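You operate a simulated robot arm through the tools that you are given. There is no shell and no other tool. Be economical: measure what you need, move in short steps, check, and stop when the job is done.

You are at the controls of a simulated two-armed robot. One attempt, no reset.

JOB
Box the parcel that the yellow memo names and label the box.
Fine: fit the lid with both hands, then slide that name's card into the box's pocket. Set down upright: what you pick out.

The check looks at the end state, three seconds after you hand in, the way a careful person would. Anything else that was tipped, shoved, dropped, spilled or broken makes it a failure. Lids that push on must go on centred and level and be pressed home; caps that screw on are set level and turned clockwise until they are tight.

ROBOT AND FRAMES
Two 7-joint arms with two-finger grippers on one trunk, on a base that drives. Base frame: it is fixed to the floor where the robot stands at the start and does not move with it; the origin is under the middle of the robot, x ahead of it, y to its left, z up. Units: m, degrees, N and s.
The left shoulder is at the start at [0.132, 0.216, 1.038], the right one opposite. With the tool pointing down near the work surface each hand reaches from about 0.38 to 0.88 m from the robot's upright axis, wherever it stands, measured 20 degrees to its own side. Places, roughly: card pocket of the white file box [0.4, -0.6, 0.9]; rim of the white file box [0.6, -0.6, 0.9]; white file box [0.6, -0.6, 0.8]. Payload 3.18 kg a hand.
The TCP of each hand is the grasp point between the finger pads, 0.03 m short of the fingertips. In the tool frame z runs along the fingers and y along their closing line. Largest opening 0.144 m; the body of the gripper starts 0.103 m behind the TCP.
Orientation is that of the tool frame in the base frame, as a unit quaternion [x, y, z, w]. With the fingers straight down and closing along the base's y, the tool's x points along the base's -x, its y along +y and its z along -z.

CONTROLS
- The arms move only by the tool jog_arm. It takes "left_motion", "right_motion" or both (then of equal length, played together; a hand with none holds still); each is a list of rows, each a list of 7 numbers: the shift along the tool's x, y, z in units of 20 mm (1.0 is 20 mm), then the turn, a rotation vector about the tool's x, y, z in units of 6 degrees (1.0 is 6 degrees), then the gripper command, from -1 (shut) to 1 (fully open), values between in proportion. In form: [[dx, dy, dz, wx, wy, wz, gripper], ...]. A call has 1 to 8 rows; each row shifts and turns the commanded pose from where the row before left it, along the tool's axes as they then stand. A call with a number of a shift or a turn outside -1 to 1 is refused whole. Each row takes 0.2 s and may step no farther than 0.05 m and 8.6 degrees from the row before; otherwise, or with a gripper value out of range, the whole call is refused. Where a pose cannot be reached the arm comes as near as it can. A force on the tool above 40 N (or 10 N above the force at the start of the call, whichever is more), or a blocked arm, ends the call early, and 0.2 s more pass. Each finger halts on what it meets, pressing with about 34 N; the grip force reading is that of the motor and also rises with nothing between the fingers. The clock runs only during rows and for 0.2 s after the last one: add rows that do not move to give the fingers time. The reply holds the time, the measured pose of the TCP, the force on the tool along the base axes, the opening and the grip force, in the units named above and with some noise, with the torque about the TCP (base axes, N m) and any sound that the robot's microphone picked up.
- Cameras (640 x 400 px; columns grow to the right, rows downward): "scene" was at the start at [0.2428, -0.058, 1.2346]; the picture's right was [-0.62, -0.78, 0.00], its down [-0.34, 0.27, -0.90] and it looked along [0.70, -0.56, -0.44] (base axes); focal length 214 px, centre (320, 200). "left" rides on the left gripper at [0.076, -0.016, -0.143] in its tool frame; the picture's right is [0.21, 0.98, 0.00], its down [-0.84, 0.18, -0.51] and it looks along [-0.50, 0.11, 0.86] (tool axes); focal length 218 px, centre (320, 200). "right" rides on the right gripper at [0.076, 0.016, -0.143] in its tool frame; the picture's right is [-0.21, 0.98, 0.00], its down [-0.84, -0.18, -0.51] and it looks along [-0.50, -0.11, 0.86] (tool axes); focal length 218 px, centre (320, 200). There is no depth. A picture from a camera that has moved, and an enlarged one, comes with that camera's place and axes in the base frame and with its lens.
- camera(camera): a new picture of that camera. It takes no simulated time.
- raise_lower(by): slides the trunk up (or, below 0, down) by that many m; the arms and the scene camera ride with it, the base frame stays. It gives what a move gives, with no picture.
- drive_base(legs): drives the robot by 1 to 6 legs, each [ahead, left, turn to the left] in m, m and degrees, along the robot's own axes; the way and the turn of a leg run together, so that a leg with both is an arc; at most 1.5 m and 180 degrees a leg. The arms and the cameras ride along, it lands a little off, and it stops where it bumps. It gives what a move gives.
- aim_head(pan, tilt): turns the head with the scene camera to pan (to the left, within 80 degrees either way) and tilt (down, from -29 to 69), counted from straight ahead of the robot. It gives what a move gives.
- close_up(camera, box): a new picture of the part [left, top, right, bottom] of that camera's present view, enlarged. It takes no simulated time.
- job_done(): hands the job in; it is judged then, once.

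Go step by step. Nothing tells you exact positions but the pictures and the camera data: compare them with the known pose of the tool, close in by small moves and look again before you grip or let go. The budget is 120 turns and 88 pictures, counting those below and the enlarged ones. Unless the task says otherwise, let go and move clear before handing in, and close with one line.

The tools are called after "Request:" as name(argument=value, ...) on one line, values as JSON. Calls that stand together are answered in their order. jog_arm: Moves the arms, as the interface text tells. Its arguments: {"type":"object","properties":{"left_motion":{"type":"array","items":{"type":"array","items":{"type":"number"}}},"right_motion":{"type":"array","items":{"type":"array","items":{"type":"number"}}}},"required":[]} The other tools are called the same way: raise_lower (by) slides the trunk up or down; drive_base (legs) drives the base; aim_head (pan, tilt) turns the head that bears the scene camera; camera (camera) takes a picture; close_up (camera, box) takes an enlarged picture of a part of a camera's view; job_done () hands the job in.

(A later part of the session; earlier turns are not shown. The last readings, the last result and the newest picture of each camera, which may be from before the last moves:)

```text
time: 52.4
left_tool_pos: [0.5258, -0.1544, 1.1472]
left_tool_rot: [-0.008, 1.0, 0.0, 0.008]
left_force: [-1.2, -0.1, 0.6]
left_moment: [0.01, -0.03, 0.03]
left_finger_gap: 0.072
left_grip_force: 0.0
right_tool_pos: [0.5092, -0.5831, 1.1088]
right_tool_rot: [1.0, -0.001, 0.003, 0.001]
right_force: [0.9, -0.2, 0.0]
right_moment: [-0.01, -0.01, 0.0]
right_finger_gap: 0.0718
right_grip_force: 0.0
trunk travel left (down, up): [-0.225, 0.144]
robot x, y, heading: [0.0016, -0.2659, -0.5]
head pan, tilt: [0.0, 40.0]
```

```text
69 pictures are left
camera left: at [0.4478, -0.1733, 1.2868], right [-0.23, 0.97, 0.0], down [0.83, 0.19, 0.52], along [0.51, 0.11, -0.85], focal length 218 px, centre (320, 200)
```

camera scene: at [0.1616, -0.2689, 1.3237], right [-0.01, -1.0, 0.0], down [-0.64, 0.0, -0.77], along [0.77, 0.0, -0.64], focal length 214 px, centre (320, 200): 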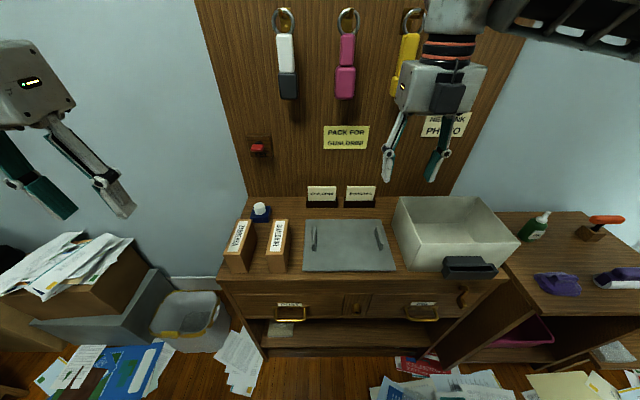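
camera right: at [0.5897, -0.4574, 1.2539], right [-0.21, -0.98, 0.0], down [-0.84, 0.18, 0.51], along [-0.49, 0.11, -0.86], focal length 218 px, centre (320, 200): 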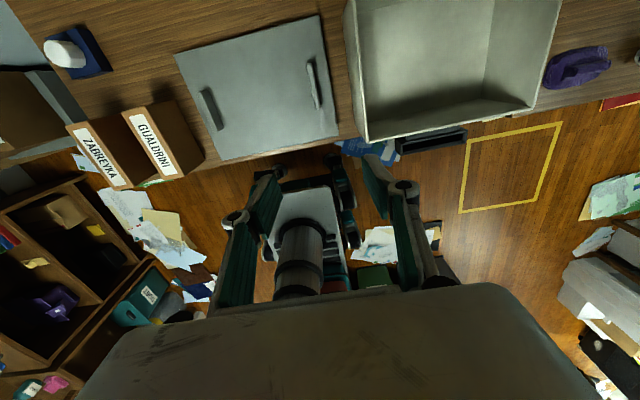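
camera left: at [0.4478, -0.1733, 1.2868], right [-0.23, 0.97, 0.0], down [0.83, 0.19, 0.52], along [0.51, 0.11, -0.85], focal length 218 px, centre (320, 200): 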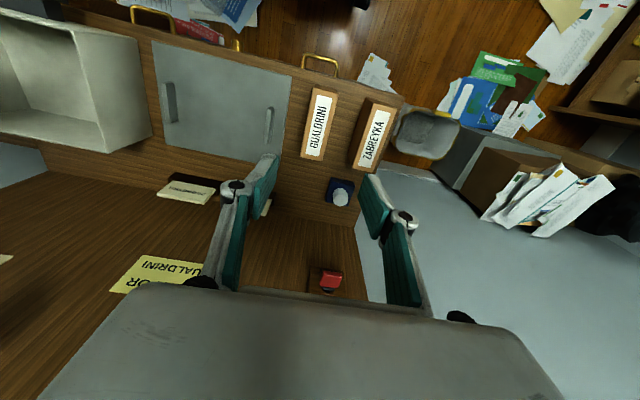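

The left hand is almost above the parcel (top centre near (0.533,-0.157), z≈0.90). I level the tool and descend most of the way, then check.

Request:
jog_arm(left_motion=[[-0.3, -0.1, 1, 0, 0.15, 0, 0], [0, 0, 1, 0, 0, 0, 0], [0, 0, 1, 0, 0, 0, 0], [0, 0, 1, 0, 0, 0, 0], [0, 0, 1, 0, 0, 0, 0], [0, 0, 1, 0, 0, 0, 0], [0, 0, 1, 0, 0, 0, 0], [0, 0, 1, 0, 0, 0, 0]])

Request:
camera(camera="left")

Request:
close_up(camera="scene", box=[200, 170, 330, 290])

```text
time: 54.2
left_tool_pos: [0.5331, -0.1586, 0.987]
left_tool_rot: [-0.009, 1.0, 0.0, 0.0]
left_force: [0.6, 0.1, 0.4]
left_moment: [-0.02, 0.0, -0.02]
left_finger_gap: 0.072
left_grip_force: 0.1
right_tool_pos: [0.5099, -0.5835, 1.1083]
right_tool_rot: [1.0, 0.0, 0.0, 0.0]
right_force: [0.1, 0.1, -0.3]
right_moment: [0.01, -0.01, 0.0]
right_finger_gap: 0.072
right_grip_force: 0.0
trunk travel left (down, up): [-0.225, 0.144]
robot x, y, heading: [0.0005, -0.2669, -0.2]
head pan, tilt: [0.0, 40.0]
```

```text
68 pictures are left
camera left: at [0.457, -0.1751, 1.1272], right [-0.23, 0.97, 0.0], down [0.84, 0.2, 0.51], along [0.49, 0.11, -0.86], focal length 218 px, centre (320, 200)
```

left: 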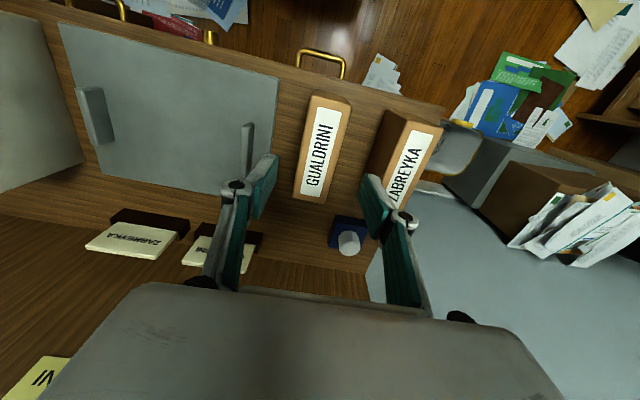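

```text
3.33 times, centred on (265, 230) of scene
camera zoom: at [0.1619, -0.2687, 1.3236], right [0.0, -1.0, 0.0], down [-0.64, 0.0, -0.77], along [0.77, 0.0, -0.64], focal length 715 px, centre (503, 100)
```

zoom: 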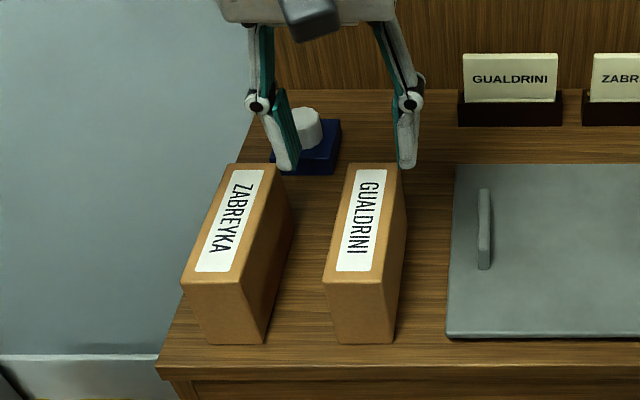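

Alignment is good. I descend the last 0.12 m around the parcel and close.

Request:
jog_arm(left_motion=[[0, -0.05, 1, 0, 0, 0, 0], [0, 0, 1, 0, 0, 0, 0], [0, 0, 1, 0, 0, 0, 0], [0, 0, 1, 0, 0, 0, 0], [0, 0, 1, 0, 0, 0, 0], [0, 0, 1, 0, 0, 0, 0]])

Request:
close_up(camera="scene", box=[200, 170, 330, 290])

```text
time: 55.6
left_tool_pos: [0.5343, -0.1563, 0.866]
left_tool_rot: [-0.009, 1.0, -0.001, 0.0]
left_force: [-0.2, -0.2, -0.1]
left_moment: [-0.01, 0.01, 0.03]
left_finger_gap: 0.0719
left_grip_force: 0.1
right_tool_pos: [0.5093, -0.5829, 1.109]
right_tool_rot: [1.0, 0.001, 0.001, 0.0]
right_force: [0.2, 0.1, 0.2]
right_moment: [0.0, 0.02, 0.01]
right_finger_gap: 0.0718
right_grip_force: 0.1
trunk travel left (down, up): [-0.225, 0.144]
robot x, y, heading: [0.0005, -0.267, -0.3]
head pan, tilt: [0.0, 40.0]
```

```text
3.33 times, centred on (265, 230) of scene
camera zoom: at [0.1619, -0.2689, 1.3236], right [0.0, -1.0, 0.0], down [-0.64, 0.0, -0.77], along [0.77, 0.0, -0.64], focal length 715 px, centre (503, 100)
```

zoom: 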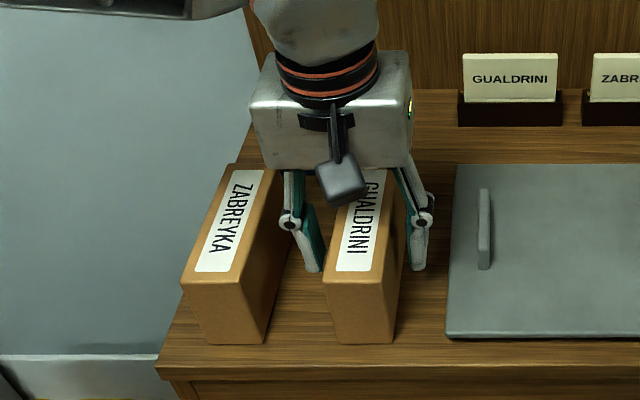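

The fingers straddle the parcel with clearance on both sides. I close and lift.

Request:
jog_arm(left_motion=[[0, 0, 0, 0, 0, 0, -1], [0, 0, 0, 0, 0, 0, -1], [0, 0, 0, 0, 0, 0, -1], [0, 0, 0, 0, 0, 0, -1]])

Request:
jog_arm(left_motion=[[0, 0, -0.5, 0, 0, 0, -1], [0, 0, -1, 0, 0, 0, -1], [0, 0, -1, 0, 0, 0, -1], [0, 0, -1, 0, 0, 0, -1], [0, 0, -1, 0, 0, 0, -1], [0, 0, -1, 0, 0, 0, -1], [0, 0, -1, 0, 0, 0, -1], [0, 0, -1, 0, 0, 0, -1]])

Request:
close_up(camera="scene", box=[180, 90, 400, 300])

```text
time: 56.6
left_tool_pos: [0.5315, -0.1568, 0.866]
left_tool_rot: [-0.009, 1.0, 0.0, 0.001]
left_force: [-0.6, -0.8, 1.9]
left_moment: [0.04, 0.0, -0.03]
left_finger_gap: 0.0443
left_grip_force: 33.7
right_tool_pos: [0.5089, -0.5834, 1.11]
right_tool_rot: [1.0, 0.0, 0.002, 0.0]
right_force: [0.2, -0.1, -0.5]
right_moment: [-0.02, 0.0, 0.0]
right_finger_gap: 0.0721
right_grip_force: 0.0
trunk travel left (down, up): [-0.225, 0.144]
robot x, y, heading: [-0.0032, -0.2667, 0.1]
head pan, tilt: [0.0, 40.0]
```

```text
time: 58.4
left_tool_pos: [0.5315, -0.1576, 1.0146]
left_tool_rot: [-0.009, 1.0, -0.001, 0.001]
left_force: [-0.8, -0.4, -2.0]
left_moment: [0.01, 0.03, -0.01]
left_finger_gap: 0.0444
left_grip_force: 34.2
right_tool_pos: [0.5095, -0.5829, 1.1094]
right_tool_rot: [1.0, 0.0, 0.001, 0.001]
right_force: [-0.3, -0.5, 0.7]
right_moment: [-0.03, -0.01, 0.02]
right_finger_gap: 0.0719
right_grip_force: 0.0
trunk travel left (down, up): [-0.225, 0.144]
robot x, y, heading: [0.0026, -0.2652, 0.1]
head pan, tilt: [0.0, 40.0]
```

```text
1.90 times, centred on (290, 195) of scene
camera zoom: at [0.1613, -0.269, 1.3237], right [0.0, -1.0, 0.0], down [-0.64, 0.0, -0.77], along [0.77, 0.0, -0.64], focal length 408 px, centre (377, 210)
```

zoom: 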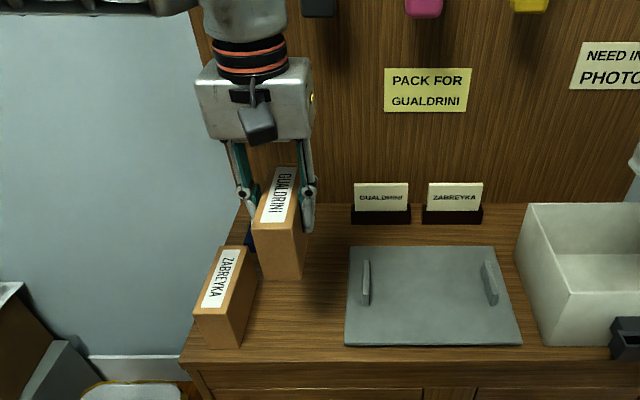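

The parcel is held. I raise it, clear the right hand, and move the left hand toward the box as far as the arm allows.

Request:
jog_arm(left_motion=[[0, 0, -1, 0, 0, 0, -1], [0, 0, -1, 0, 0, 0, -1], [0, -1, 0, 0, 0, 0, -1], [0, -1, 0, 0, 0, 0, -1], [0, -1, 0, 0, 0, 0, -1], [0, -1, 0, 0, 0, 0, -1], [0, -1, 0, 0, 0, 0, -1], [0, -1, 0, 0, 0, 0, -1]], right_motion=[[0, 1, 0, 0, 0, 0, 0], [0, 1, 0, 0, 0, 0, 0], [0, 1, 0, 0, 0, 0, 0], [0, 1, 0, 0, 0, 0, 0], [-1, 1, 0, 0, 0, 0, 0], [-1, 1, 0, 0, 0, 0, 0], [-1, 1, 0, 0, 0, 0, 0], [-1, 1, 0, 0, 0, 0, 0]])

Request:
jog_arm(left_motion=[[0, -1, 0, 0, 0, 0, -1], [0, -1, 0, 0, 0, 0, -1], [0, -1, 0, 0, 0, 0, -1], [0, -1, 0, 0, 0, 0, -1], [0, -1, 0, 0, 0, 0, -1], [0, -1, 0, 0, 0, 0, -1], [0, -1, 0, 0, 0, 0, -1], [0, -1, 0, 0, 0, 0, -1]], right_motion=[[0, 1, 0, 0, 0, 0, 0], [0, 1, 0, 0, 0, 0, 0], [0, 1, 0, 0, 0, 0, 0], [0, 1, 0, 0, 0, 0, 0], [-1, 0, 0, 0, 0, 0, 0], [-1, 0, 0, 0, 0, 0, 0], [0, 0, 0, 0, 0, 0, 0], [0, 0, 0, 0, 0, 0, 0]])

```text
time: 60.2
left_tool_pos: [0.5329, -0.2777, 1.0581]
left_tool_rot: [-0.009, 1.0, 0.0, 0.001]
left_force: [0.3, -0.2, -1.2]
left_moment: [0.01, 0.0, 0.0]
left_finger_gap: 0.0443
left_grip_force: 34.6
right_tool_pos: [0.4283, -0.7455, 1.11]
right_tool_rot: [1.0, 0.0, 0.002, -0.001]
right_force: [-0.8, 0.2, -0.3]
right_moment: [0.03, -0.02, 0.02]
right_finger_gap: 0.072
right_grip_force: 0.0
trunk travel left (down, up): [-0.225, 0.144]
robot x, y, heading: [-0.0, -0.2653, -0.1]
head pan, tilt: [0.0, 40.0]
```

```text
time: 62.0
left_tool_pos: [0.6021, -0.3545, 1.1035]
left_tool_rot: [-0.088, 0.995, -0.057, 0.0]
left_force: [-1.2, 1.0, -1.4]
left_moment: [-0.01, 0.0, 0.03]
left_finger_gap: 0.0444
left_grip_force: 33.9
right_tool_pos: [0.3891, -0.8242, 1.108]
right_tool_rot: [1.0, 0.0, 0.001, 0.0]
right_force: [0.0, 1.0, 1.1]
right_moment: [-0.05, 0.0, 0.01]
right_finger_gap: 0.0719
right_grip_force: 0.0
trunk travel left (down, up): [-0.225, 0.144]
robot x, y, heading: [-0.0008, -0.2665, -0.0]
head pan, tilt: [0.0, 40.0]
stopped in row 8 (left hand): the arm was blocked; the commanded pose is now the measured one
```

The left arm was blocked; I look at why.

Request:
camera(camera="scene")

Request:
camera(camera="right")

```text
64 pictures are left
camera scene: at [0.1618, -0.268, 1.3236], right [0.0, -1.0, 0.0], down [-0.64, 0.0, -0.77], along [0.77, 0.0, -0.64], focal length 214 px, centre (320, 200)
```

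scene: 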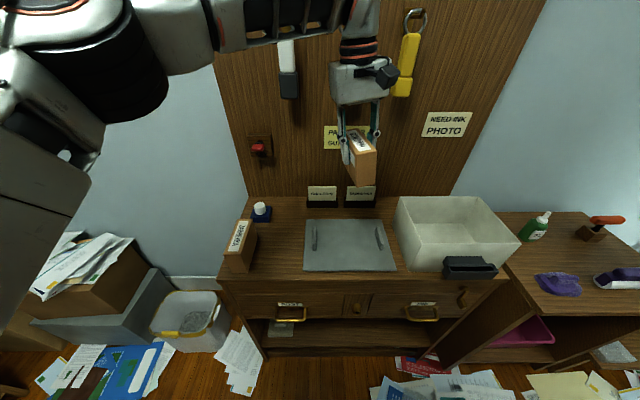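

```text
63 pictures are left
camera right: at [0.4662, -0.8384, 1.2511], right [-0.21, -0.98, 0.0], down [-0.84, 0.18, 0.51], along [-0.49, 0.11, -0.86], focal length 218 px, centre (320, 200)
```

right: 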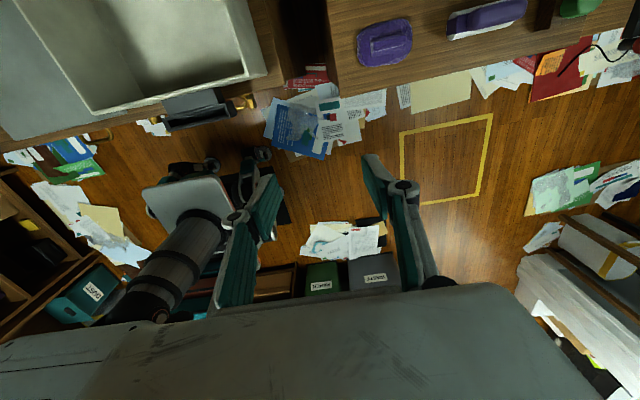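

The left arm reached its inward limit. I back it off and straighten it, then back the robot 0.1 m away from the papers and drive right, so the box comes in front of the left hand.

Request:
jog_arm(left_motion=[[1, 1, 0, -0.55, 0, 0.84, -1], [1, 1, 0, -0.55, 0, 0.84, -1], [1, 1, 0.5, 0, 0, 0, -1], [0.5, 0, 0.5, 0, 0, 0, -1]])

Request:
camera(camera="scene")

```text
time: 63.0
left_tool_pos: [0.5243, -0.3046, 1.0798]
left_tool_rot: [0.004, 1.0, 0.003, 0.0]
left_force: [-0.5, -1.1, -1.1]
left_moment: [0.02, 0.0, 0.02]
left_finger_gap: 0.0442
left_grip_force: 33.6
right_tool_pos: [0.3895, -0.8247, 1.1073]
right_tool_rot: [1.0, 0.0, 0.002, 0.001]
right_force: [0.0, -1.0, -0.3]
right_moment: [-0.02, 0.0, 0.01]
right_finger_gap: 0.0722
right_grip_force: 0.1
trunk travel left (down, up): [-0.225, 0.144]
robot x, y, heading: [-0.0003, -0.2666, -0.3]
head pan, tilt: [0.0, 40.0]
```

```text
62 pictures are left
camera scene: at [0.1618, -0.2696, 1.3236], right [0.0, -1.0, 0.0], down [-0.64, 0.0, -0.77], along [0.77, 0.0, -0.64], focal length 214 px, centre (320, 200)
```

scene: 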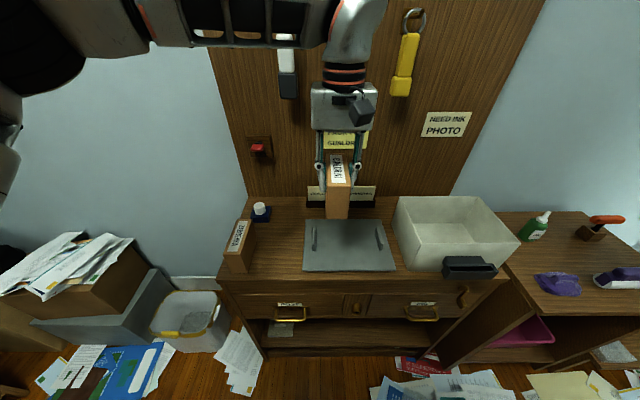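

Request:
drive_base(legs=[[-0.1, 0, 0], [0, -0.3, 0]])

Request:
camera(camera="scene")

Request:
camera(camera="left")

```text
time: 67.0
left_tool_pos: [0.4255, -0.6152, 1.0797]
left_tool_rot: [0.005, 1.0, 0.003, 0.001]
left_force: [-0.1, 0.0, -1.8]
left_moment: [0.03, 0.02, 0.03]
left_finger_gap: 0.0441
left_grip_force: 34.3
right_tool_pos: [0.2874, -1.1334, 1.1072]
right_tool_rot: [1.0, 0.0, 0.001, 0.0]
right_force: [-0.5, 0.4, 0.3]
right_moment: [0.01, -0.04, -0.02]
right_finger_gap: 0.0719
right_grip_force: 0.1
trunk travel left (down, up): [-0.225, 0.144]
robot x, y, heading: [-0.1002, -0.574, -0.2]
head pan, tilt: [0.0, 40.0]
```

```text
61 pictures are left
camera scene: at [0.0614, -0.5783, 1.3237], right [-0.01, -1.0, 0.0], down [-0.64, 0.0, -0.77], along [0.77, -0.01, -0.64], focal length 214 px, centre (320, 200)
```

scene: 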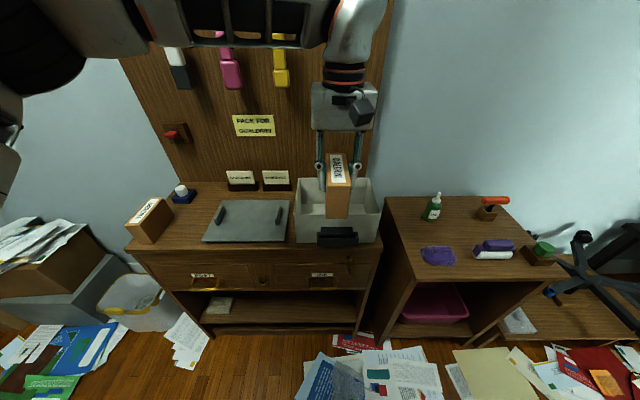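

```text
60 pictures are left
camera left: at [0.3488, -0.6308, 1.2211], right [-0.2, 0.98, 0.0], down [0.84, 0.17, 0.51], along [0.5, 0.11, -0.86], focal length 218 px, centre (320, 200)
```

left: 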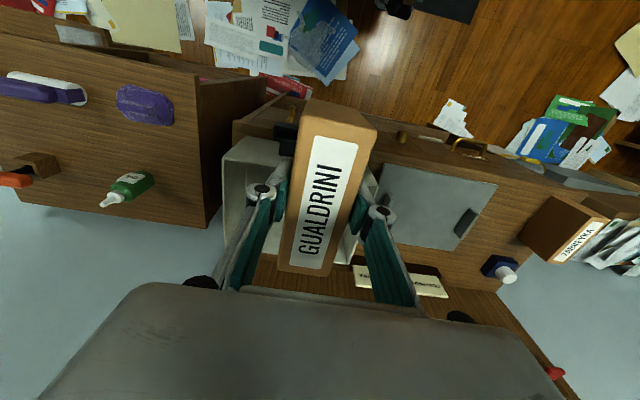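

The box is now in front of the left hand. I zoom in to fix the box's position.

Request:
close_up(camera="scene", box=[200, 150, 400, 275])

```text
3.20 times, centred on (300, 212) of scene
camera zoom: at [0.0614, -0.5783, 1.3237], right [-0.01, -1.0, 0.0], down [-0.64, 0.0, -0.77], along [0.77, -0.01, -0.64], focal length 686 px, centre (384, 160)
```

zoom: 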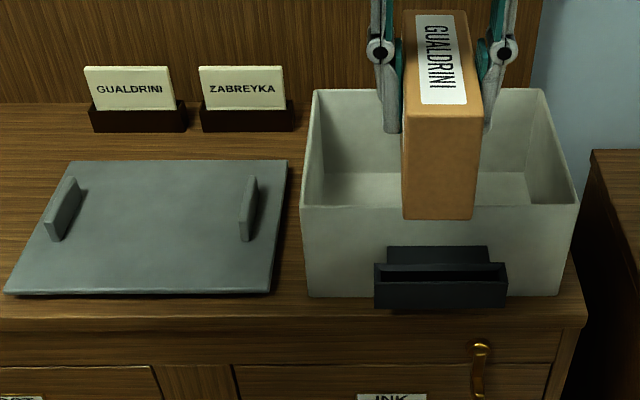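

The box is centred at about (0.565,-0.629) and the lid at (0.565,-0.352). I move the parcel over the box centre.

Request:
jog_arm(left_motion=[[-1, -0.3, 0, 0, 0, 0, -1], [-1, -0.3, 0, 0, 0, 0, -1], [-1, 0, 0, 0, 0, 0, -1], [-1, 0, 0, 0, 0, 0, -1], [-1, 0, 0, 0, 0, 0, -1], [-1, 0, 0, 0, 0, 0, -1], [-0.9, 0, 0, 0, 0, 0, -1], [0, 0, 0, 0, 0, 0, -1]])

Request:
camera(camera="left")

Request:
close_up(camera="scene", box=[200, 130, 400, 255])

```text
time: 69.0
left_tool_pos: [0.5568, -0.5931, 1.0984]
left_tool_rot: [-0.028, 0.999, -0.028, 0.0]
left_force: [-0.5, 0.1, -1.5]
left_moment: [-0.04, 0.0, 0.05]
left_finger_gap: 0.0441
left_grip_force: 34.1
left hand out of reach, approached as far as the arm can: row 6, 7
right_tool_pos: [0.2884, -1.1331, 1.1087]
right_tool_rot: [1.0, 0.0, 0.001, 0.0]
right_force: [-0.4, -0.2, 0.3]
right_moment: [-0.01, 0.01, 0.0]
right_finger_gap: 0.0724
right_grip_force: 0.1
trunk travel left (down, up): [-0.225, 0.144]
robot x, y, heading: [-0.102, -0.5778, -0.0]
head pan, tilt: [0.0, 40.0]
stopped in row 8 (left hand): the arm was blocked; the commanded pose is now the measured one
```

```text
58 pictures are left
camera left: at [0.4806, -0.6041, 1.2404], right [-0.26, 0.96, -0.05], down [0.83, 0.25, 0.5], along [0.49, 0.09, -0.87], focal length 218 px, centre (320, 200)
```

left: 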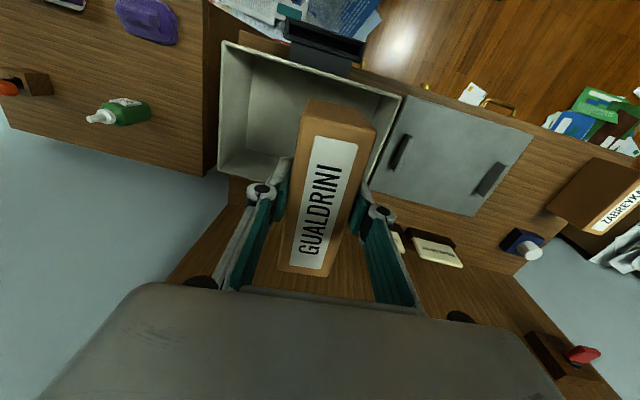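

```text
3.20 times, centred on (300, 192) of scene
camera zoom: at [0.0615, -0.5776, 1.3237], right [-0.01, -1.0, 0.0], down [-0.64, 0.0, -0.77], along [0.77, -0.01, -0.64], focal length 686 px, centre (384, 224)
```

zoom: 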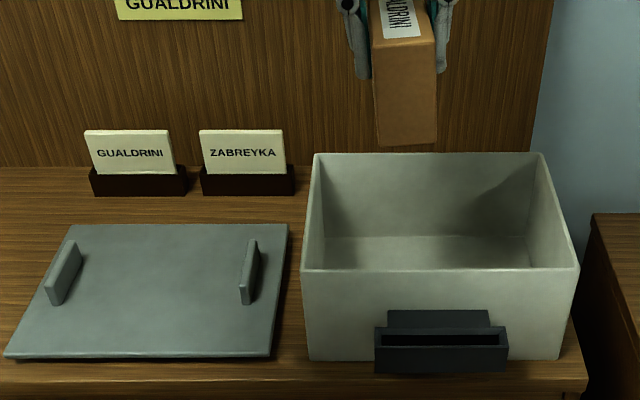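

The reach limit is short at this height. I straighten the hand, pull back slightly, lower it to just above the rim, and try extending again.

Request:
jog_arm(left_motion=[[1, -0.8, 0, -0.54, 0, 0.54, -1], [1, -0.8, 0, 0, 0, 0, -1], [0, 0, 1, 0, 0, 0, -1], [0, 0, 1, 0, 0, 0, -1], [0, 0, 1, 0, 0, 0, -1], [0, 0, 0.7, 0, 0, 0, -1]])

Request:
jog_arm(left_motion=[[-0.5, 0, 0, 0, 0, 0, -1], [-0.5, 0, 0, 0, 0, 0, -1], [-0.5, 0, 0, 0, 0, 0, -1], [-0.5, 0, 0, 0, 0, 0, -1]])

```text
time: 70.4
left_tool_pos: [0.5136, -0.6293, 1.0213]
left_tool_rot: [0.005, 1.0, 0.004, 0.002]
left_force: [-0.6, 1.1, -1.1]
left_moment: [0.0, -0.03, -0.04]
left_finger_gap: 0.0445
left_grip_force: 34.1
right_tool_pos: [0.2872, -1.1345, 1.1071]
right_tool_rot: [1.0, 0.0, 0.001, 0.0]
right_force: [0.0, 0.4, 0.7]
right_moment: [-0.03, -0.01, 0.01]
right_finger_gap: 0.072
right_grip_force: 0.1
trunk travel left (down, up): [-0.225, 0.144]
robot x, y, heading: [-0.1009, -0.5765, -0.4]
head pan, tilt: [0.0, 40.0]
```

```text
time: 71.6
left_tool_pos: [0.5821, -0.5845, 1.0477]
left_tool_rot: [-0.041, 0.999, -0.032, 0.003]
left_force: [0.6, 0.0, -1.8]
left_moment: [-0.01, 0.05, -0.03]
left_finger_gap: 0.0441
left_grip_force: 33.8
right_tool_pos: [0.2872, -1.1335, 1.1071]
right_tool_rot: [1.0, -0.001, 0.001, 0.0]
right_force: [0.2, -0.5, 0.1]
right_moment: [0.01, -0.01, 0.01]
right_finger_gap: 0.0721
right_grip_force: 0.0
trunk travel left (down, up): [-0.225, 0.144]
robot x, y, heading: [-0.1052, -0.5816, -0.2]
head pan, tilt: [0.0, 40.0]
stopped in row 4 (left hand): the arm was blocked; the commanded pose is now the measured one
```

The left forearm is likely touching the robot's own head when it works inward. I back off and raise the hand, then turn the base about 18° right so the box lies on the left hand's own side.

Request:
jog_arm(left_motion=[[1, 0, -0.5, -0.61, 0.06, 0.78, -1], [1, 0, -0.5, 0, 0, 0, -1], [1, 0, -1, 0, 0, 0, -1]])

Request:
drive_base(legs=[[0, 0, -18]])

Request:
camera(camera="scene")

```text
time: 72.4
left_tool_pos: [0.52, -0.5871, 1.087]
left_tool_rot: [0.005, 1.0, 0.003, 0.001]
left_force: [0.1, 0.5, -1.1]
left_moment: [-0.03, 0.01, 0.0]
left_finger_gap: 0.044
left_grip_force: 34.1
right_tool_pos: [0.2897, -1.1334, 1.1099]
right_tool_rot: [1.0, 0.0, 0.001, 0.0]
right_force: [0.7, 0.3, -0.2]
right_moment: [-0.04, -0.03, -0.02]
right_finger_gap: 0.072
right_grip_force: 0.1
trunk travel left (down, up): [-0.225, 0.144]
robot x, y, heading: [-0.0983, -0.5738, -0.2]
head pan, tilt: [0.0, 40.0]
```

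```text
time: 73.8
left_tool_pos: [0.4865, -0.7784, 1.0865]
left_tool_rot: [0.159, 0.987, 0.003, 0.002]
left_force: [-0.5, 0.1, -2.9]
left_moment: [0.02, -0.03, -0.01]
left_finger_gap: 0.0443
left_grip_force: 34.0
right_tool_pos: [0.0976, -1.2265, 1.1073]
right_tool_rot: [0.988, -0.156, 0.001, -0.001]
right_force: [-0.6, -0.7, 0.2]
right_moment: [0.02, -0.01, 0.01]
right_finger_gap: 0.0722
right_grip_force: 0.0
trunk travel left (down, up): [-0.225, 0.144]
robot x, y, heading: [-0.1048, -0.5714, -18.4]
head pan, tilt: [0.0, 40.0]
```

```text
56 pictures are left
camera scene: at [0.053, -0.628, 1.3237], right [-0.31, -0.95, 0.0], down [-0.61, 0.2, -0.77], along [0.73, -0.24, -0.64], focal length 214 px, centre (320, 200)
```

scene: 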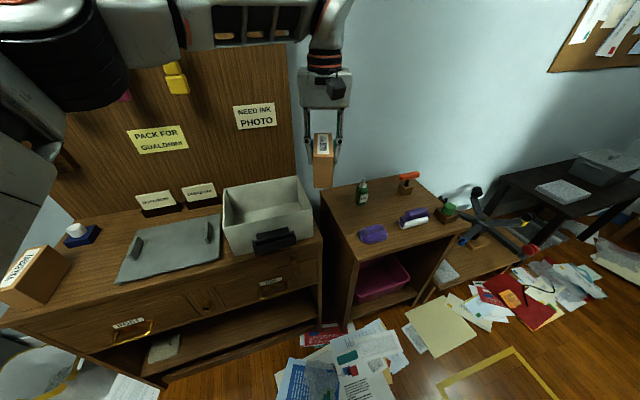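

I turn the hand back square to the box and move it over the box centre.

Request:
jog_arm(left_motion=[[0, 0, 0, 0, 0, -1, -1], [0, 0, 0, 0, 0, -1, -1], [0, 0, 0, 0, 0, -1.0, -1], [0, 1, 0, 0, 0, -0.05, -1], [0, 1, 0, 0, 0, 0, -1], [0, 1, 0, 0, 0, 0, -1], [0, 1, 0, 0, 0, 0, -1], [0, 1, 0, 0, 0, 0, -1]])

Request:
jog_arm(left_motion=[[-1, 1, 0, 0, 0, 0, -1], [-1, 1, 0, 0, 0, 0, -1], [-1, 0.45, 0, 0, 0, 0, -1], [-0.95, 0, 0, 0, 0, 0, -1]])

Request:
camera(camera="left")

Request:
close_up(camera="scene", box=[150, 130, 350, 255])

```text
time: 75.6
left_tool_pos: [0.4886, -0.677, 1.0872]
left_tool_rot: [0.0, 1.0, 0.001, 0.001]
left_force: [1.0, 0.1, -1.6]
left_moment: [-0.05, 0.01, -0.02]
left_finger_gap: 0.0442
left_grip_force: 34.0
right_tool_pos: [0.0975, -1.2246, 1.1085]
right_tool_rot: [0.988, -0.156, 0.001, 0.001]
right_force: [0.1, 0.4, -0.4]
right_moment: [-0.03, 0.0, 0.02]
right_finger_gap: 0.072
right_grip_force: 0.1
trunk travel left (down, up): [-0.225, 0.144]
robot x, y, heading: [-0.1019, -0.5753, -18.0]
head pan, tilt: [0.0, 40.0]
```

```text
time: 76.6
left_tool_pos: [0.5661, -0.6294, 1.0873]
left_tool_rot: [0.001, 1.0, 0.002, 0.001]
left_force: [0.5, -0.4, -1.9]
left_moment: [0.0, -0.01, 0.03]
left_finger_gap: 0.0444
left_grip_force: 33.9
right_tool_pos: [0.0982, -1.2253, 1.1074]
right_tool_rot: [0.988, -0.157, 0.001, 0.0]
right_force: [-0.1, 0.4, -0.5]
right_moment: [-0.03, 0.01, 0.0]
right_finger_gap: 0.072
right_grip_force: 0.1
trunk travel left (down, up): [-0.225, 0.144]
robot x, y, heading: [-0.0991, -0.5784, -18.6]
head pan, tilt: [0.0, 40.0]
```

```text
55 pictures are left
camera left: at [0.4899, -0.647, 1.2285], right [-0.21, 0.98, 0.0], down [0.84, 0.18, 0.51], along [0.5, 0.11, -0.86], focal length 218 px, centre (320, 200)
```

left: 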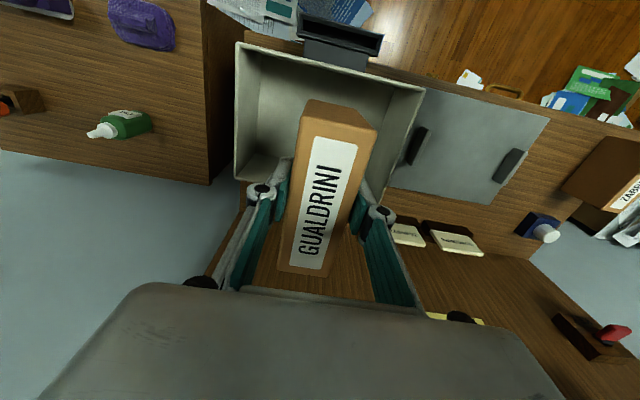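

```text
3.20 times, centred on (250, 192) of scene
camera zoom: at [0.0537, -0.628, 1.3235], right [-0.31, -0.95, 0.0], down [-0.61, 0.2, -0.77], along [0.73, -0.24, -0.64], focal length 686 px, centre (544, 224)
```

zoom: 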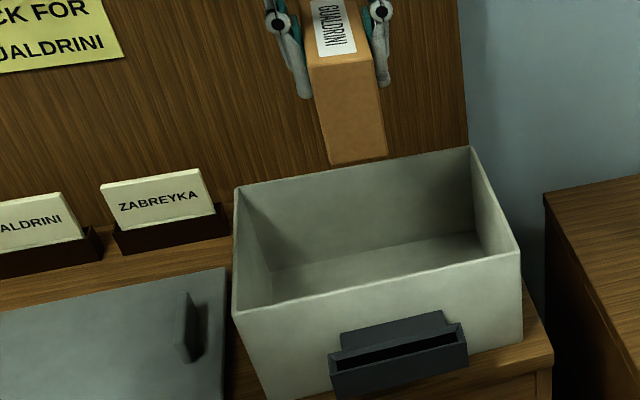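

The parcel is over the box centre. I lower it.

Request:
jog_arm(left_motion=[[0, 0, 1, 0, 0, 0, -1], [0, 0, 1, 0, 0, 0, -1], [0, 0, 1, 0, 0, 0, -1], [0, 0, 1, 0, 0, 0, -1], [0, 0, 1, 0, 0, 0, -1], [0, 0, 1, 0, 0, 0, -1], [0, 0, 1, 0, 0, 0, -1], [0, 0, 1, 0, 0, 0, -1]])

Request:
close_up(camera="scene", box=[150, 130, 350, 255])

```text
time: 78.4
left_tool_pos: [0.5667, -0.6257, 0.9246]
left_tool_rot: [0.0, 1.0, 0.003, 0.0]
left_force: [-0.3, -0.5, -1.7]
left_moment: [0.01, -0.01, -0.02]
left_finger_gap: 0.0441
left_grip_force: 33.9
right_tool_pos: [0.098, -1.2261, 1.1069]
right_tool_rot: [0.988, -0.157, 0.0, 0.0]
right_force: [-0.8, 0.0, 0.1]
right_moment: [0.01, -0.02, 0.0]
right_finger_gap: 0.0721
right_grip_force: 0.0
trunk travel left (down, up): [-0.225, 0.144]
robot x, y, heading: [-0.1028, -0.5748, -18.1]
head pan, tilt: [0.0, 40.0]
```

```text
3.20 times, centred on (250, 192) of scene
camera zoom: at [0.0538, -0.6275, 1.3236], right [-0.31, -0.95, 0.0], down [-0.61, 0.2, -0.77], along [0.73, -0.24, -0.64], focal length 686 px, centre (544, 224)
```

zoom: 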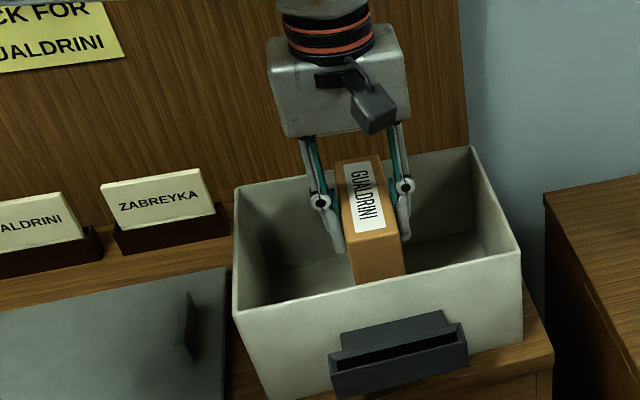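

Request:
jog_arm(left_motion=[[0, 0, 1, 0, 0, 0, -1], [0, 0, 1, 0, 0, 0, -1], [0, 0, 0.2, 0, 0, 0, -1], [0, 0, 0.1, 0, 0, 0, -1], [0, 0, 0, 0, 0, 0, -1]])

Request:
jog_arm(left_motion=[[0, 0, 0.1, 0, 0, 0, -1], [0, 0, 0.1, 0, 0, 0, -1], [0, 0, 0, 0, 0, 0, -1]])

```text
time: 79.6
left_tool_pos: [0.566, -0.6282, 0.881]
left_tool_rot: [0.0, 1.0, 0.003, 0.002]
left_force: [-0.3, -0.1, -2.0]
left_moment: [-0.01, -0.01, -0.03]
left_finger_gap: 0.0443
left_grip_force: 34.4
right_tool_pos: [0.0975, -1.2255, 1.1084]
right_tool_rot: [0.988, -0.156, 0.001, 0.0]
right_force: [0.3, 0.3, -1.2]
right_moment: [0.01, -0.03, -0.02]
right_finger_gap: 0.072
right_grip_force: 0.1
trunk travel left (down, up): [-0.225, 0.144]
robot x, y, heading: [-0.0968, -0.5737, -18.4]
head pan, tilt: [0.0, 40.0]
```

```text
time: 80.4
left_tool_pos: [0.5661, -0.6283, 0.8775]
left_tool_rot: [0.001, 1.0, 0.002, 0.002]
left_force: [-0.3, -0.9, -1.0]
left_moment: [-0.01, 0.02, 0.01]
left_finger_gap: 0.0444
left_grip_force: 34.3
right_tool_pos: [0.0976, -1.2252, 1.1083]
right_tool_rot: [0.988, -0.156, 0.001, 0.0]
right_force: [0.2, 0.2, 0.5]
right_moment: [-0.02, 0.0, 0.01]
right_finger_gap: 0.072
right_grip_force: 0.1
trunk travel left (down, up): [-0.225, 0.144]
robot x, y, heading: [-0.1008, -0.5755, -18.6]
head pan, tilt: [0.0, 40.0]
```

Request:
jog_arm(left_motion=[[0, 0, 0.1, 0, 0, 0, -1], [0, 0, 0.1, 0, 0, 0, -1], [0, 0, 0, 0, 0, 0, -1]])

Request:
jog_arm(left_motion=[[0, 0, 0.1, 0, 0, 0, -1], [0, 0, 0, 0, 0, 0, -1]])

```text
time: 81.2
left_tool_pos: [0.5667, -0.6282, 0.8741]
left_tool_rot: [0.001, 1.0, 0.002, 0.002]
left_force: [0.5, -0.3, -2.1]
left_moment: [-0.01, -0.02, 0.01]
left_finger_gap: 0.0442
left_grip_force: 33.8
right_tool_pos: [0.098, -1.2259, 1.1081]
right_tool_rot: [0.988, -0.156, 0.0, 0.0]
right_force: [-0.2, 0.3, 0.4]
right_moment: [0.03, -0.02, 0.02]
right_finger_gap: 0.0718
right_grip_force: 0.2
trunk travel left (down, up): [-0.225, 0.144]
robot x, y, heading: [-0.1034, -0.5747, -18.5]
head pan, tilt: [0.0, 40.0]
```

```text
time: 81.8
left_tool_pos: [0.5659, -0.629, 0.8734]
left_tool_rot: [0.0, 1.0, 0.002, 0.002]
left_force: [0.2, 2.3, 6.0]
left_moment: [-0.03, 0.4, -0.05]
left_finger_gap: 0.044
left_grip_force: 34.3
right_tool_pos: [0.0972, -1.225, 1.1084]
right_tool_rot: [0.988, -0.156, 0.001, 0.001]
right_force: [-0.1, 0.4, -0.8]
right_moment: [0.04, -0.01, 0.0]
right_finger_gap: 0.072
right_grip_force: 0.0
trunk travel left (down, up): [-0.225, 0.144]
robot x, y, heading: [-0.0983, -0.5774, -18.3]
head pan, tilt: [0.0, 40.0]
```

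Contact with the box floor. I release and lift clear.

Request:
jog_arm(left_motion=[[0, 0, 0, 0, 0, 0, -0.2], [0, 0, 0, 0, 0, 0, 0], [0, 0, 0, 0, 0, 0, 0]])

Request:
jog_arm(left_motion=[[0, 0, -1, 0, 0, 0, 0], [0, 0, -1, 0, 0, 0, 0], [0, 0, -1, 0, 0, 0, 0], [0, 0, -1, 0, 0, 0, 0], [0, 0, -1, 0, 0, 0, 0], [0, 0, -1, 0, 0, 0, 0], [0, 0, -1, 0, 0, 0, 0], [0, 0, -1, 0, 0, 0, 0]])

Request:
camera(camera="left")

Request:
close_up(camera="scene", box=[100, 130, 340, 280])

```text
time: 82.6
left_tool_pos: [0.5665, -0.6287, 0.8706]
left_tool_rot: [0.001, 1.0, 0.003, 0.002]
left_force: [-0.2, 0.5, 0.1]
left_moment: [-0.04, -0.01, -0.03]
left_finger_gap: 0.072
left_grip_force: 0.0
right_tool_pos: [0.0973, -1.225, 1.1086]
right_tool_rot: [0.988, -0.156, 0.001, 0.0]
right_force: [0.5, 0.7, 0.4]
right_moment: [0.03, 0.0, 0.03]
right_finger_gap: 0.0721
right_grip_force: 0.2
trunk travel left (down, up): [-0.225, 0.144]
robot x, y, heading: [-0.099, -0.577, -18.6]
head pan, tilt: [0.0, 40.0]
```

```text
time: 84.4
left_tool_pos: [0.5666, -0.6292, 1.0327]
left_tool_rot: [0.0, 1.0, 0.002, 0.002]
left_force: [0.1, -0.5, -0.6]
left_moment: [0.0, -0.02, -0.01]
left_finger_gap: 0.0723
left_grip_force: 0.0
right_tool_pos: [0.0976, -1.2259, 1.1077]
right_tool_rot: [0.988, -0.155, 0.001, 0.001]
right_force: [0.1, 0.8, -0.5]
right_moment: [0.0, 0.01, 0.03]
right_finger_gap: 0.0721
right_grip_force: 0.0
trunk travel left (down, up): [-0.225, 0.144]
robot x, y, heading: [-0.1021, -0.5749, -18.3]
head pan, tilt: [0.0, 40.0]
```

```text
52 pictures are left
camera left: at [0.4894, -0.6459, 1.1737], right [-0.21, 0.98, 0.0], down [0.84, 0.18, 0.51], along [0.5, 0.11, -0.86], focal length 218 px, centre (320, 200)
```

left: 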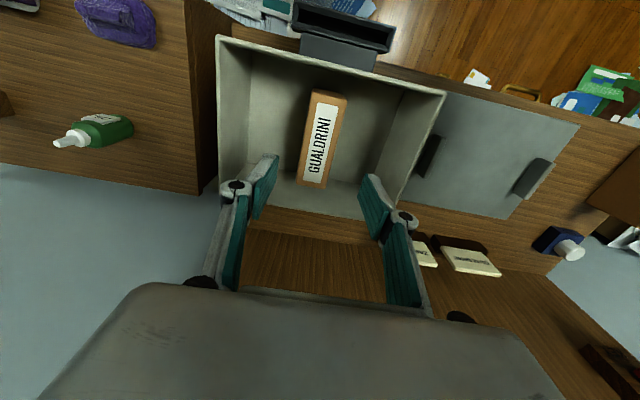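

```text
2.67 times, centred on (220, 205) of scene
camera zoom: at [0.0528, -0.6276, 1.3238], right [-0.31, -0.95, 0.0], down [-0.61, 0.2, -0.77], along [0.73, -0.24, -0.64], focal length 572 px, centre (587, 187)
```

zoom: 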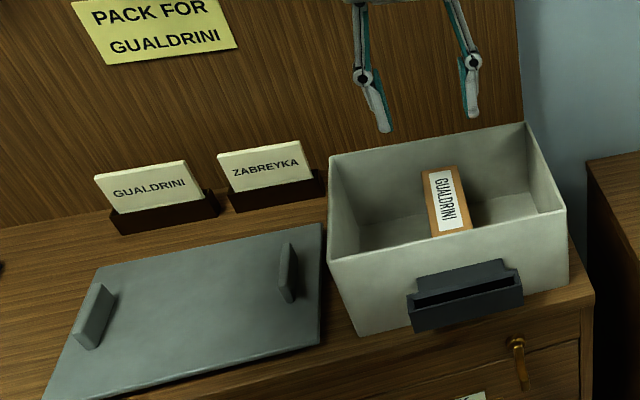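

The parcel stands upright in the box. Now the lid: I turn back and drive left so the lid lies in front of both hands.

Request:
drive_base(legs=[[0, 0, 18.4], [0, 0.29, 0]])

Request:
camera(camera="scene")

```text
time: 88.5
left_tool_pos: [0.5489, -0.1295, 1.0323]
left_tool_rot: [-0.157, 0.988, 0.003, 0.002]
left_force: [0.4, 0.0, -0.3]
left_moment: [0.0, 0.0, 0.05]
left_finger_gap: 0.0721
left_grip_force: 0.0
right_tool_pos: [0.2903, -0.8437, 1.107]
right_tool_rot: [1.0, 0.001, 0.001, 0.0]
right_force: [-0.2, 0.6, 0.3]
right_moment: [0.01, -0.01, -0.02]
right_finger_gap: 0.0719
right_grip_force: 0.1
trunk travel left (down, up): [-0.225, 0.144]
robot x, y, heading: [-0.1028, -0.2911, 0.0]
head pan, tilt: [0.0, 40.0]
```

```text
50 pictures are left
camera scene: at [0.0614, -0.2893, 1.3237], right [0.0, -1.0, 0.0], down [-0.64, 0.0, -0.77], along [0.77, 0.0, -0.64], focal length 214 px, centre (320, 200)
```

scene: 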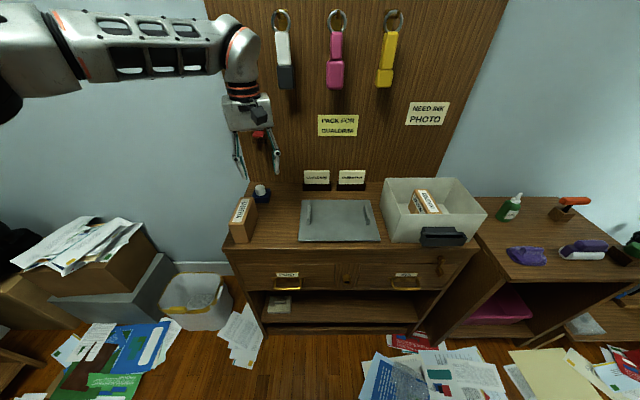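

Request:
close_up(camera="scene", box=[280, 160, 440, 260])

Request:
jog_arm(left_motion=[[0, 0, 0, 0, 0, 1, 0], [0, 0, 0, 0, 0, 1, 0], [0, 0, 0, 0, 0, 1, 0], [0, -1, 0, 0, 0, 0, 0], [0, -1, 0, 0, 0, 0, 0], [-0.8, -1, 0, 0, 0, 0, 0], [0, -1, 0, 0, 0, 0, 0], [0, -1, 0, 0, 0, 0, 0]], right_motion=[[1, -1, 0, 0, 0, 0, 0], [1, -1, 0, 0, 0, 0, 0], [1, -1, 0, 0, 0, 0, 0], [1, -1, 0, 0, 0, 0, 0], [1, -1, 0, 0, 0, 0, 0], [1, -1, 0, 0, 0, 0, 0], [1, -1, 0, 0, 0, 0, 0], [1, -1, 0, 0, 0, 0, 0]])

Request:
jog_arm(left_motion=[[0, -1, 0, 0, 0, 0, 0], [0, 0, 0, 0, 0, 0, 0], [0, 0, 0, 0, 0, 0, 0], [0, 0, 0, 0, 0, 0, 0], [0, 0, 0, 0, 0, 0, 0], [0, 0, 0, 0, 0, 0, 0], [0, 0, 0, 0, 0, 0, 0], [0, 0, 0, 0, 0, 0, 0]], right_motion=[[1, -1, 0, 0, 0, 0, 0], [1, -1, 0, 0, 0, 0, 0], [1, -1, 0, 0, 0, 0, 0], [1, -1, 0, 0, 0, 0, 0], [0, -1, 0, 0, 0, 0, 0], [0, -1, 0, 0, 0, 0, 0], [0, -1, 0, 0, 0, 0, 0], [0, -1, 0, 0, 0, 0, 0]])

```text
4.00 times, centred on (360, 210) of scene
camera zoom: at [0.0614, -0.2893, 1.3237], right [0.0, -1.0, 0.0], down [-0.64, 0.0, -0.77], along [0.77, 0.0, -0.64], focal length 858 px, centre (160, 160)
```

zoom: 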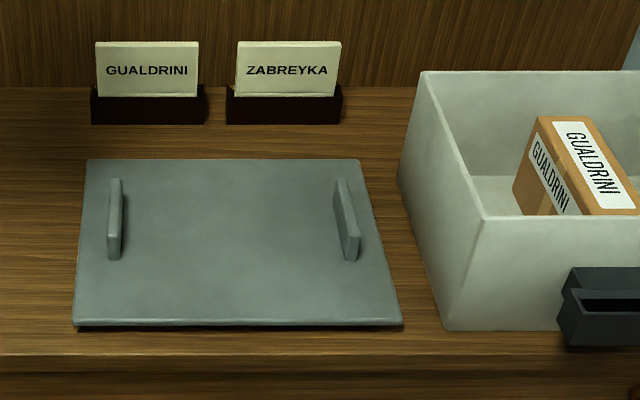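

```text
time: 90.3
left_tool_pos: [0.5674, -0.2301, 1.0304]
left_tool_rot: [-0.002, 1.0, 0.003, 0.0]
left_force: [-0.3, -0.6, 0.1]
left_moment: [0.03, 0.03, 0.01]
left_finger_gap: 0.0722
left_grip_force: 0.0
right_tool_pos: [0.4518, -0.6827, 1.1067]
right_tool_rot: [1.0, 0.001, 0.001, 0.0]
right_force: [0.3, -0.4, -1.2]
right_moment: [0.02, 0.04, 0.01]
right_finger_gap: 0.0719
right_grip_force: 0.0
trunk travel left (down, up): [-0.225, 0.144]
robot x, y, heading: [-0.0989, -0.2906, -0.1]
head pan, tilt: [0.0, 40.0]
```

```text
time: 92.1
left_tool_pos: [0.5662, -0.2495, 1.0317]
left_tool_rot: [-0.001, 1.0, 0.002, 0.001]
left_force: [0.2, -0.4, 0.7]
left_moment: [-0.01, -0.01, 0.02]
left_finger_gap: 0.0716
left_grip_force: 0.2
right_tool_pos: [0.5228, -0.5498, 1.1052]
right_tool_rot: [1.0, -0.001, 0.001, -0.001]
right_force: [-0.8, 0.1, -0.7]
right_moment: [0.0, -0.02, 0.01]
right_finger_gap: 0.0719
right_grip_force: 0.1
right hand out of reach, approached as far as the arm can: row 7, 8
trunk travel left (down, up): [-0.225, 0.144]
robot x, y, heading: [-0.0982, -0.2904, -0.1]
head pan, tilt: [0.0, 40.0]
```

The right hand's inward limit seems to shift with height and distance. I lower it and try again toward the right handle (y≈-0.447).

Request:
jog_arm(right_motion=[[0, 0, 1, 0, 0, 0, 0], [0, 0, 1, 0, 0, 0, 0], [0, 0, 1, 0, 0, 0, 0], [0, 0, 1, 0, 0, 0, 0], [0, 0, 1, 0, 0, 0, 0]])

Request:
jog_arm(right_motion=[[0, -1, 0, 0, 0, 0, 0], [0, -1, 0, 0, 0, 0, 0], [0, -1, 0, 0, 0, 0, 0], [0, -1, 0, 0, 0, 0, 0], [0, -1, 0, 0, 0, 0, 0]])

Request:
camera(camera="left")

```text
time: 93.3
left_tool_pos: [0.5675, -0.2499, 1.0317]
left_tool_rot: [-0.001, 1.0, 0.002, 0.001]
left_force: [-0.7, -1.3, -0.8]
left_moment: [0.01, 0.02, -0.02]
left_finger_gap: 0.0719
left_grip_force: 0.1
right_tool_pos: [0.5218, -0.5486, 1.0053]
right_tool_rot: [1.0, 0.001, 0.001, 0.0]
right_force: [-0.2, -0.1, -0.5]
right_moment: [0.01, 0.01, 0.0]
right_finger_gap: 0.0717
right_grip_force: 0.0
trunk travel left (down, up): [-0.225, 0.144]
robot x, y, heading: [-0.0997, -0.2898, -0.3]
head pan, tilt: [0.0, 40.0]
```

```text
time: 94.5
left_tool_pos: [0.5657, -0.2493, 1.0319]
left_tool_rot: [-0.001, 1.0, 0.003, 0.001]
left_force: [-0.5, -0.1, -0.5]
left_moment: [0.01, -0.01, -0.03]
left_finger_gap: 0.072
left_grip_force: 0.1
right_tool_pos: [0.499, -0.4974, 1.017]
right_tool_rot: [1.0, 0.001, 0.002, 0.0]
right_force: [0.2, 0.7, 0.1]
right_moment: [0.0, -0.02, -0.01]
right_finger_gap: 0.072
right_grip_force: 0.1
right hand out of reach, approached as far as the arm can: row 2, 3, 4, 5
trunk travel left (down, up): [-0.225, 0.144]
robot x, y, heading: [-0.1037, -0.2853, -0.2]
head pan, tilt: [0.0, 40.0]
```

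```text
48 pictures are left
camera left: at [0.4906, -0.2663, 1.1728], right [-0.21, 0.98, 0.01], down [0.84, 0.18, 0.51], along [0.5, 0.11, -0.86], focal length 218 px, centre (320, 200)
```

left: 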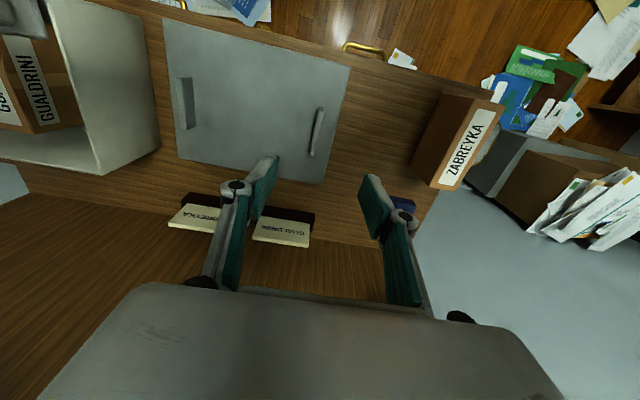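

The limit depends on how far the wrist is extended. I pitch the right tool 24° so the wrist sits closer to the robot (the fingers still close along y), and test moving inward.

Request:
jog_arm(right_motion=[[0, 0, 0, 0, 1, 0, 0], [0, 0, 0, 0, 1, 0, 0], [0, 0, 0, 0, 1, 0, 0], [0, 0, 0, 0, 1, 0, 0], [0, -1, 0, 0, 0, 0, 0], [0, -1, 0, 0, 0, 0, 0], [0, -1, 0, 0, 0, 0, 0], [0, -1, 0, 0, 0, 0, 0]])

```text
time: 96.3
left_tool_pos: [0.5665, -0.2485, 1.0322]
left_tool_rot: [-0.001, 1.0, 0.003, 0.0]
left_force: [0.5, -0.5, 0.6]
left_moment: [0.02, -0.03, 0.03]
left_finger_gap: 0.0722
left_grip_force: 0.1
right_tool_pos: [0.496, -0.4365, 1.0182]
right_tool_rot: [0.978, 0.0, 0.21, 0.0]
right_force: [-0.2, -0.1, -0.1]
right_moment: [0.03, -0.01, -0.02]
right_finger_gap: 0.0718
right_grip_force: 0.1
right hand out of reach, approached as far as the arm can: row 8
trunk travel left (down, up): [-0.225, 0.144]
robot x, y, heading: [-0.1011, -0.2873, 0.1]
head pan, tilt: [0.0, 40.0]
```

That helps a lot. I try moving forward over the handle.

Request:
jog_arm(right_motion=[[0.91, 0.3, 0.41, 0, 0, 0, 0], [0.91, 0.2, 0.41, 0, 0, 0, 0], [0.91, 0, 0.41, 0, 0, 0, 0], [0.4, 0, 0.18, 0, 0, 0, 0]])

Request:
jog_arm(right_motion=[[-0.4, 0, 0.91, 0, 0, 0, 0], [-0.4, 0, 0.91, 0, 0, 0, 0], [-0.4, 0, 0.91, 0, 0, 0, 0], [-0.2, 0, 0.45, 0, 0, 0, 0]])

Request:
camera(camera="right")

```text
time: 97.3
left_tool_pos: [0.5665, -0.2495, 1.0305]
left_tool_rot: [-0.001, 1.0, 0.003, 0.001]
left_force: [0.1, 0.4, 0.6]
left_moment: [0.0, -0.01, 0.01]
left_finger_gap: 0.072
left_grip_force: 0.0
right_tool_pos: [0.5393, -0.4547, 1.0175]
right_tool_rot: [0.978, 0.0, 0.209, -0.001]
right_force: [0.2, 0.2, -0.6]
right_moment: [0.0, 0.01, 0.03]
right_finger_gap: 0.0721
right_grip_force: 0.1
right hand out of reach, approached as far as the arm can: row 3, 4
trunk travel left (down, up): [-0.225, 0.144]
robot x, y, heading: [-0.0989, -0.288, 0.0]
head pan, tilt: [0.0, 40.0]
```

```text
time: 98.3
left_tool_pos: [0.567, -0.2496, 1.0318]
left_tool_rot: [0.0, 1.0, 0.003, 0.0]
left_force: [-0.2, -0.1, -0.7]
left_moment: [0.0, -0.02, -0.02]
left_finger_gap: 0.0717
left_grip_force: 0.0
right_tool_pos: [0.5409, -0.4561, 0.9589]
right_tool_rot: [0.978, 0.001, 0.209, -0.002]
right_force: [0.0, -0.5, -0.1]
right_moment: [0.0, -0.02, -0.03]
right_finger_gap: 0.0722
right_grip_force: 0.0
right hand out of reach, approached as far as the arm can: row 3
trunk travel left (down, up): [-0.225, 0.144]
robot x, y, heading: [-0.0996, -0.2894, -0.1]
head pan, tilt: [0.0, 40.0]
```

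```text
47 pictures are left
camera right: at [0.5521, -0.4719, 1.1203], right [-0.19, -0.98, -0.09], down [-0.98, 0.18, 0.12], along [-0.1, 0.11, -0.99], focal length 218 px, centre (320, 200)
```

right: 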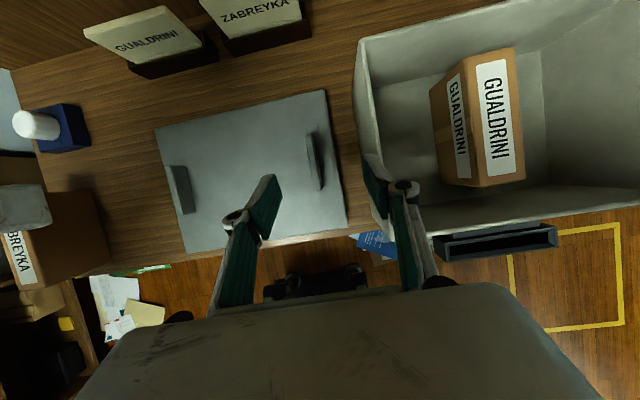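

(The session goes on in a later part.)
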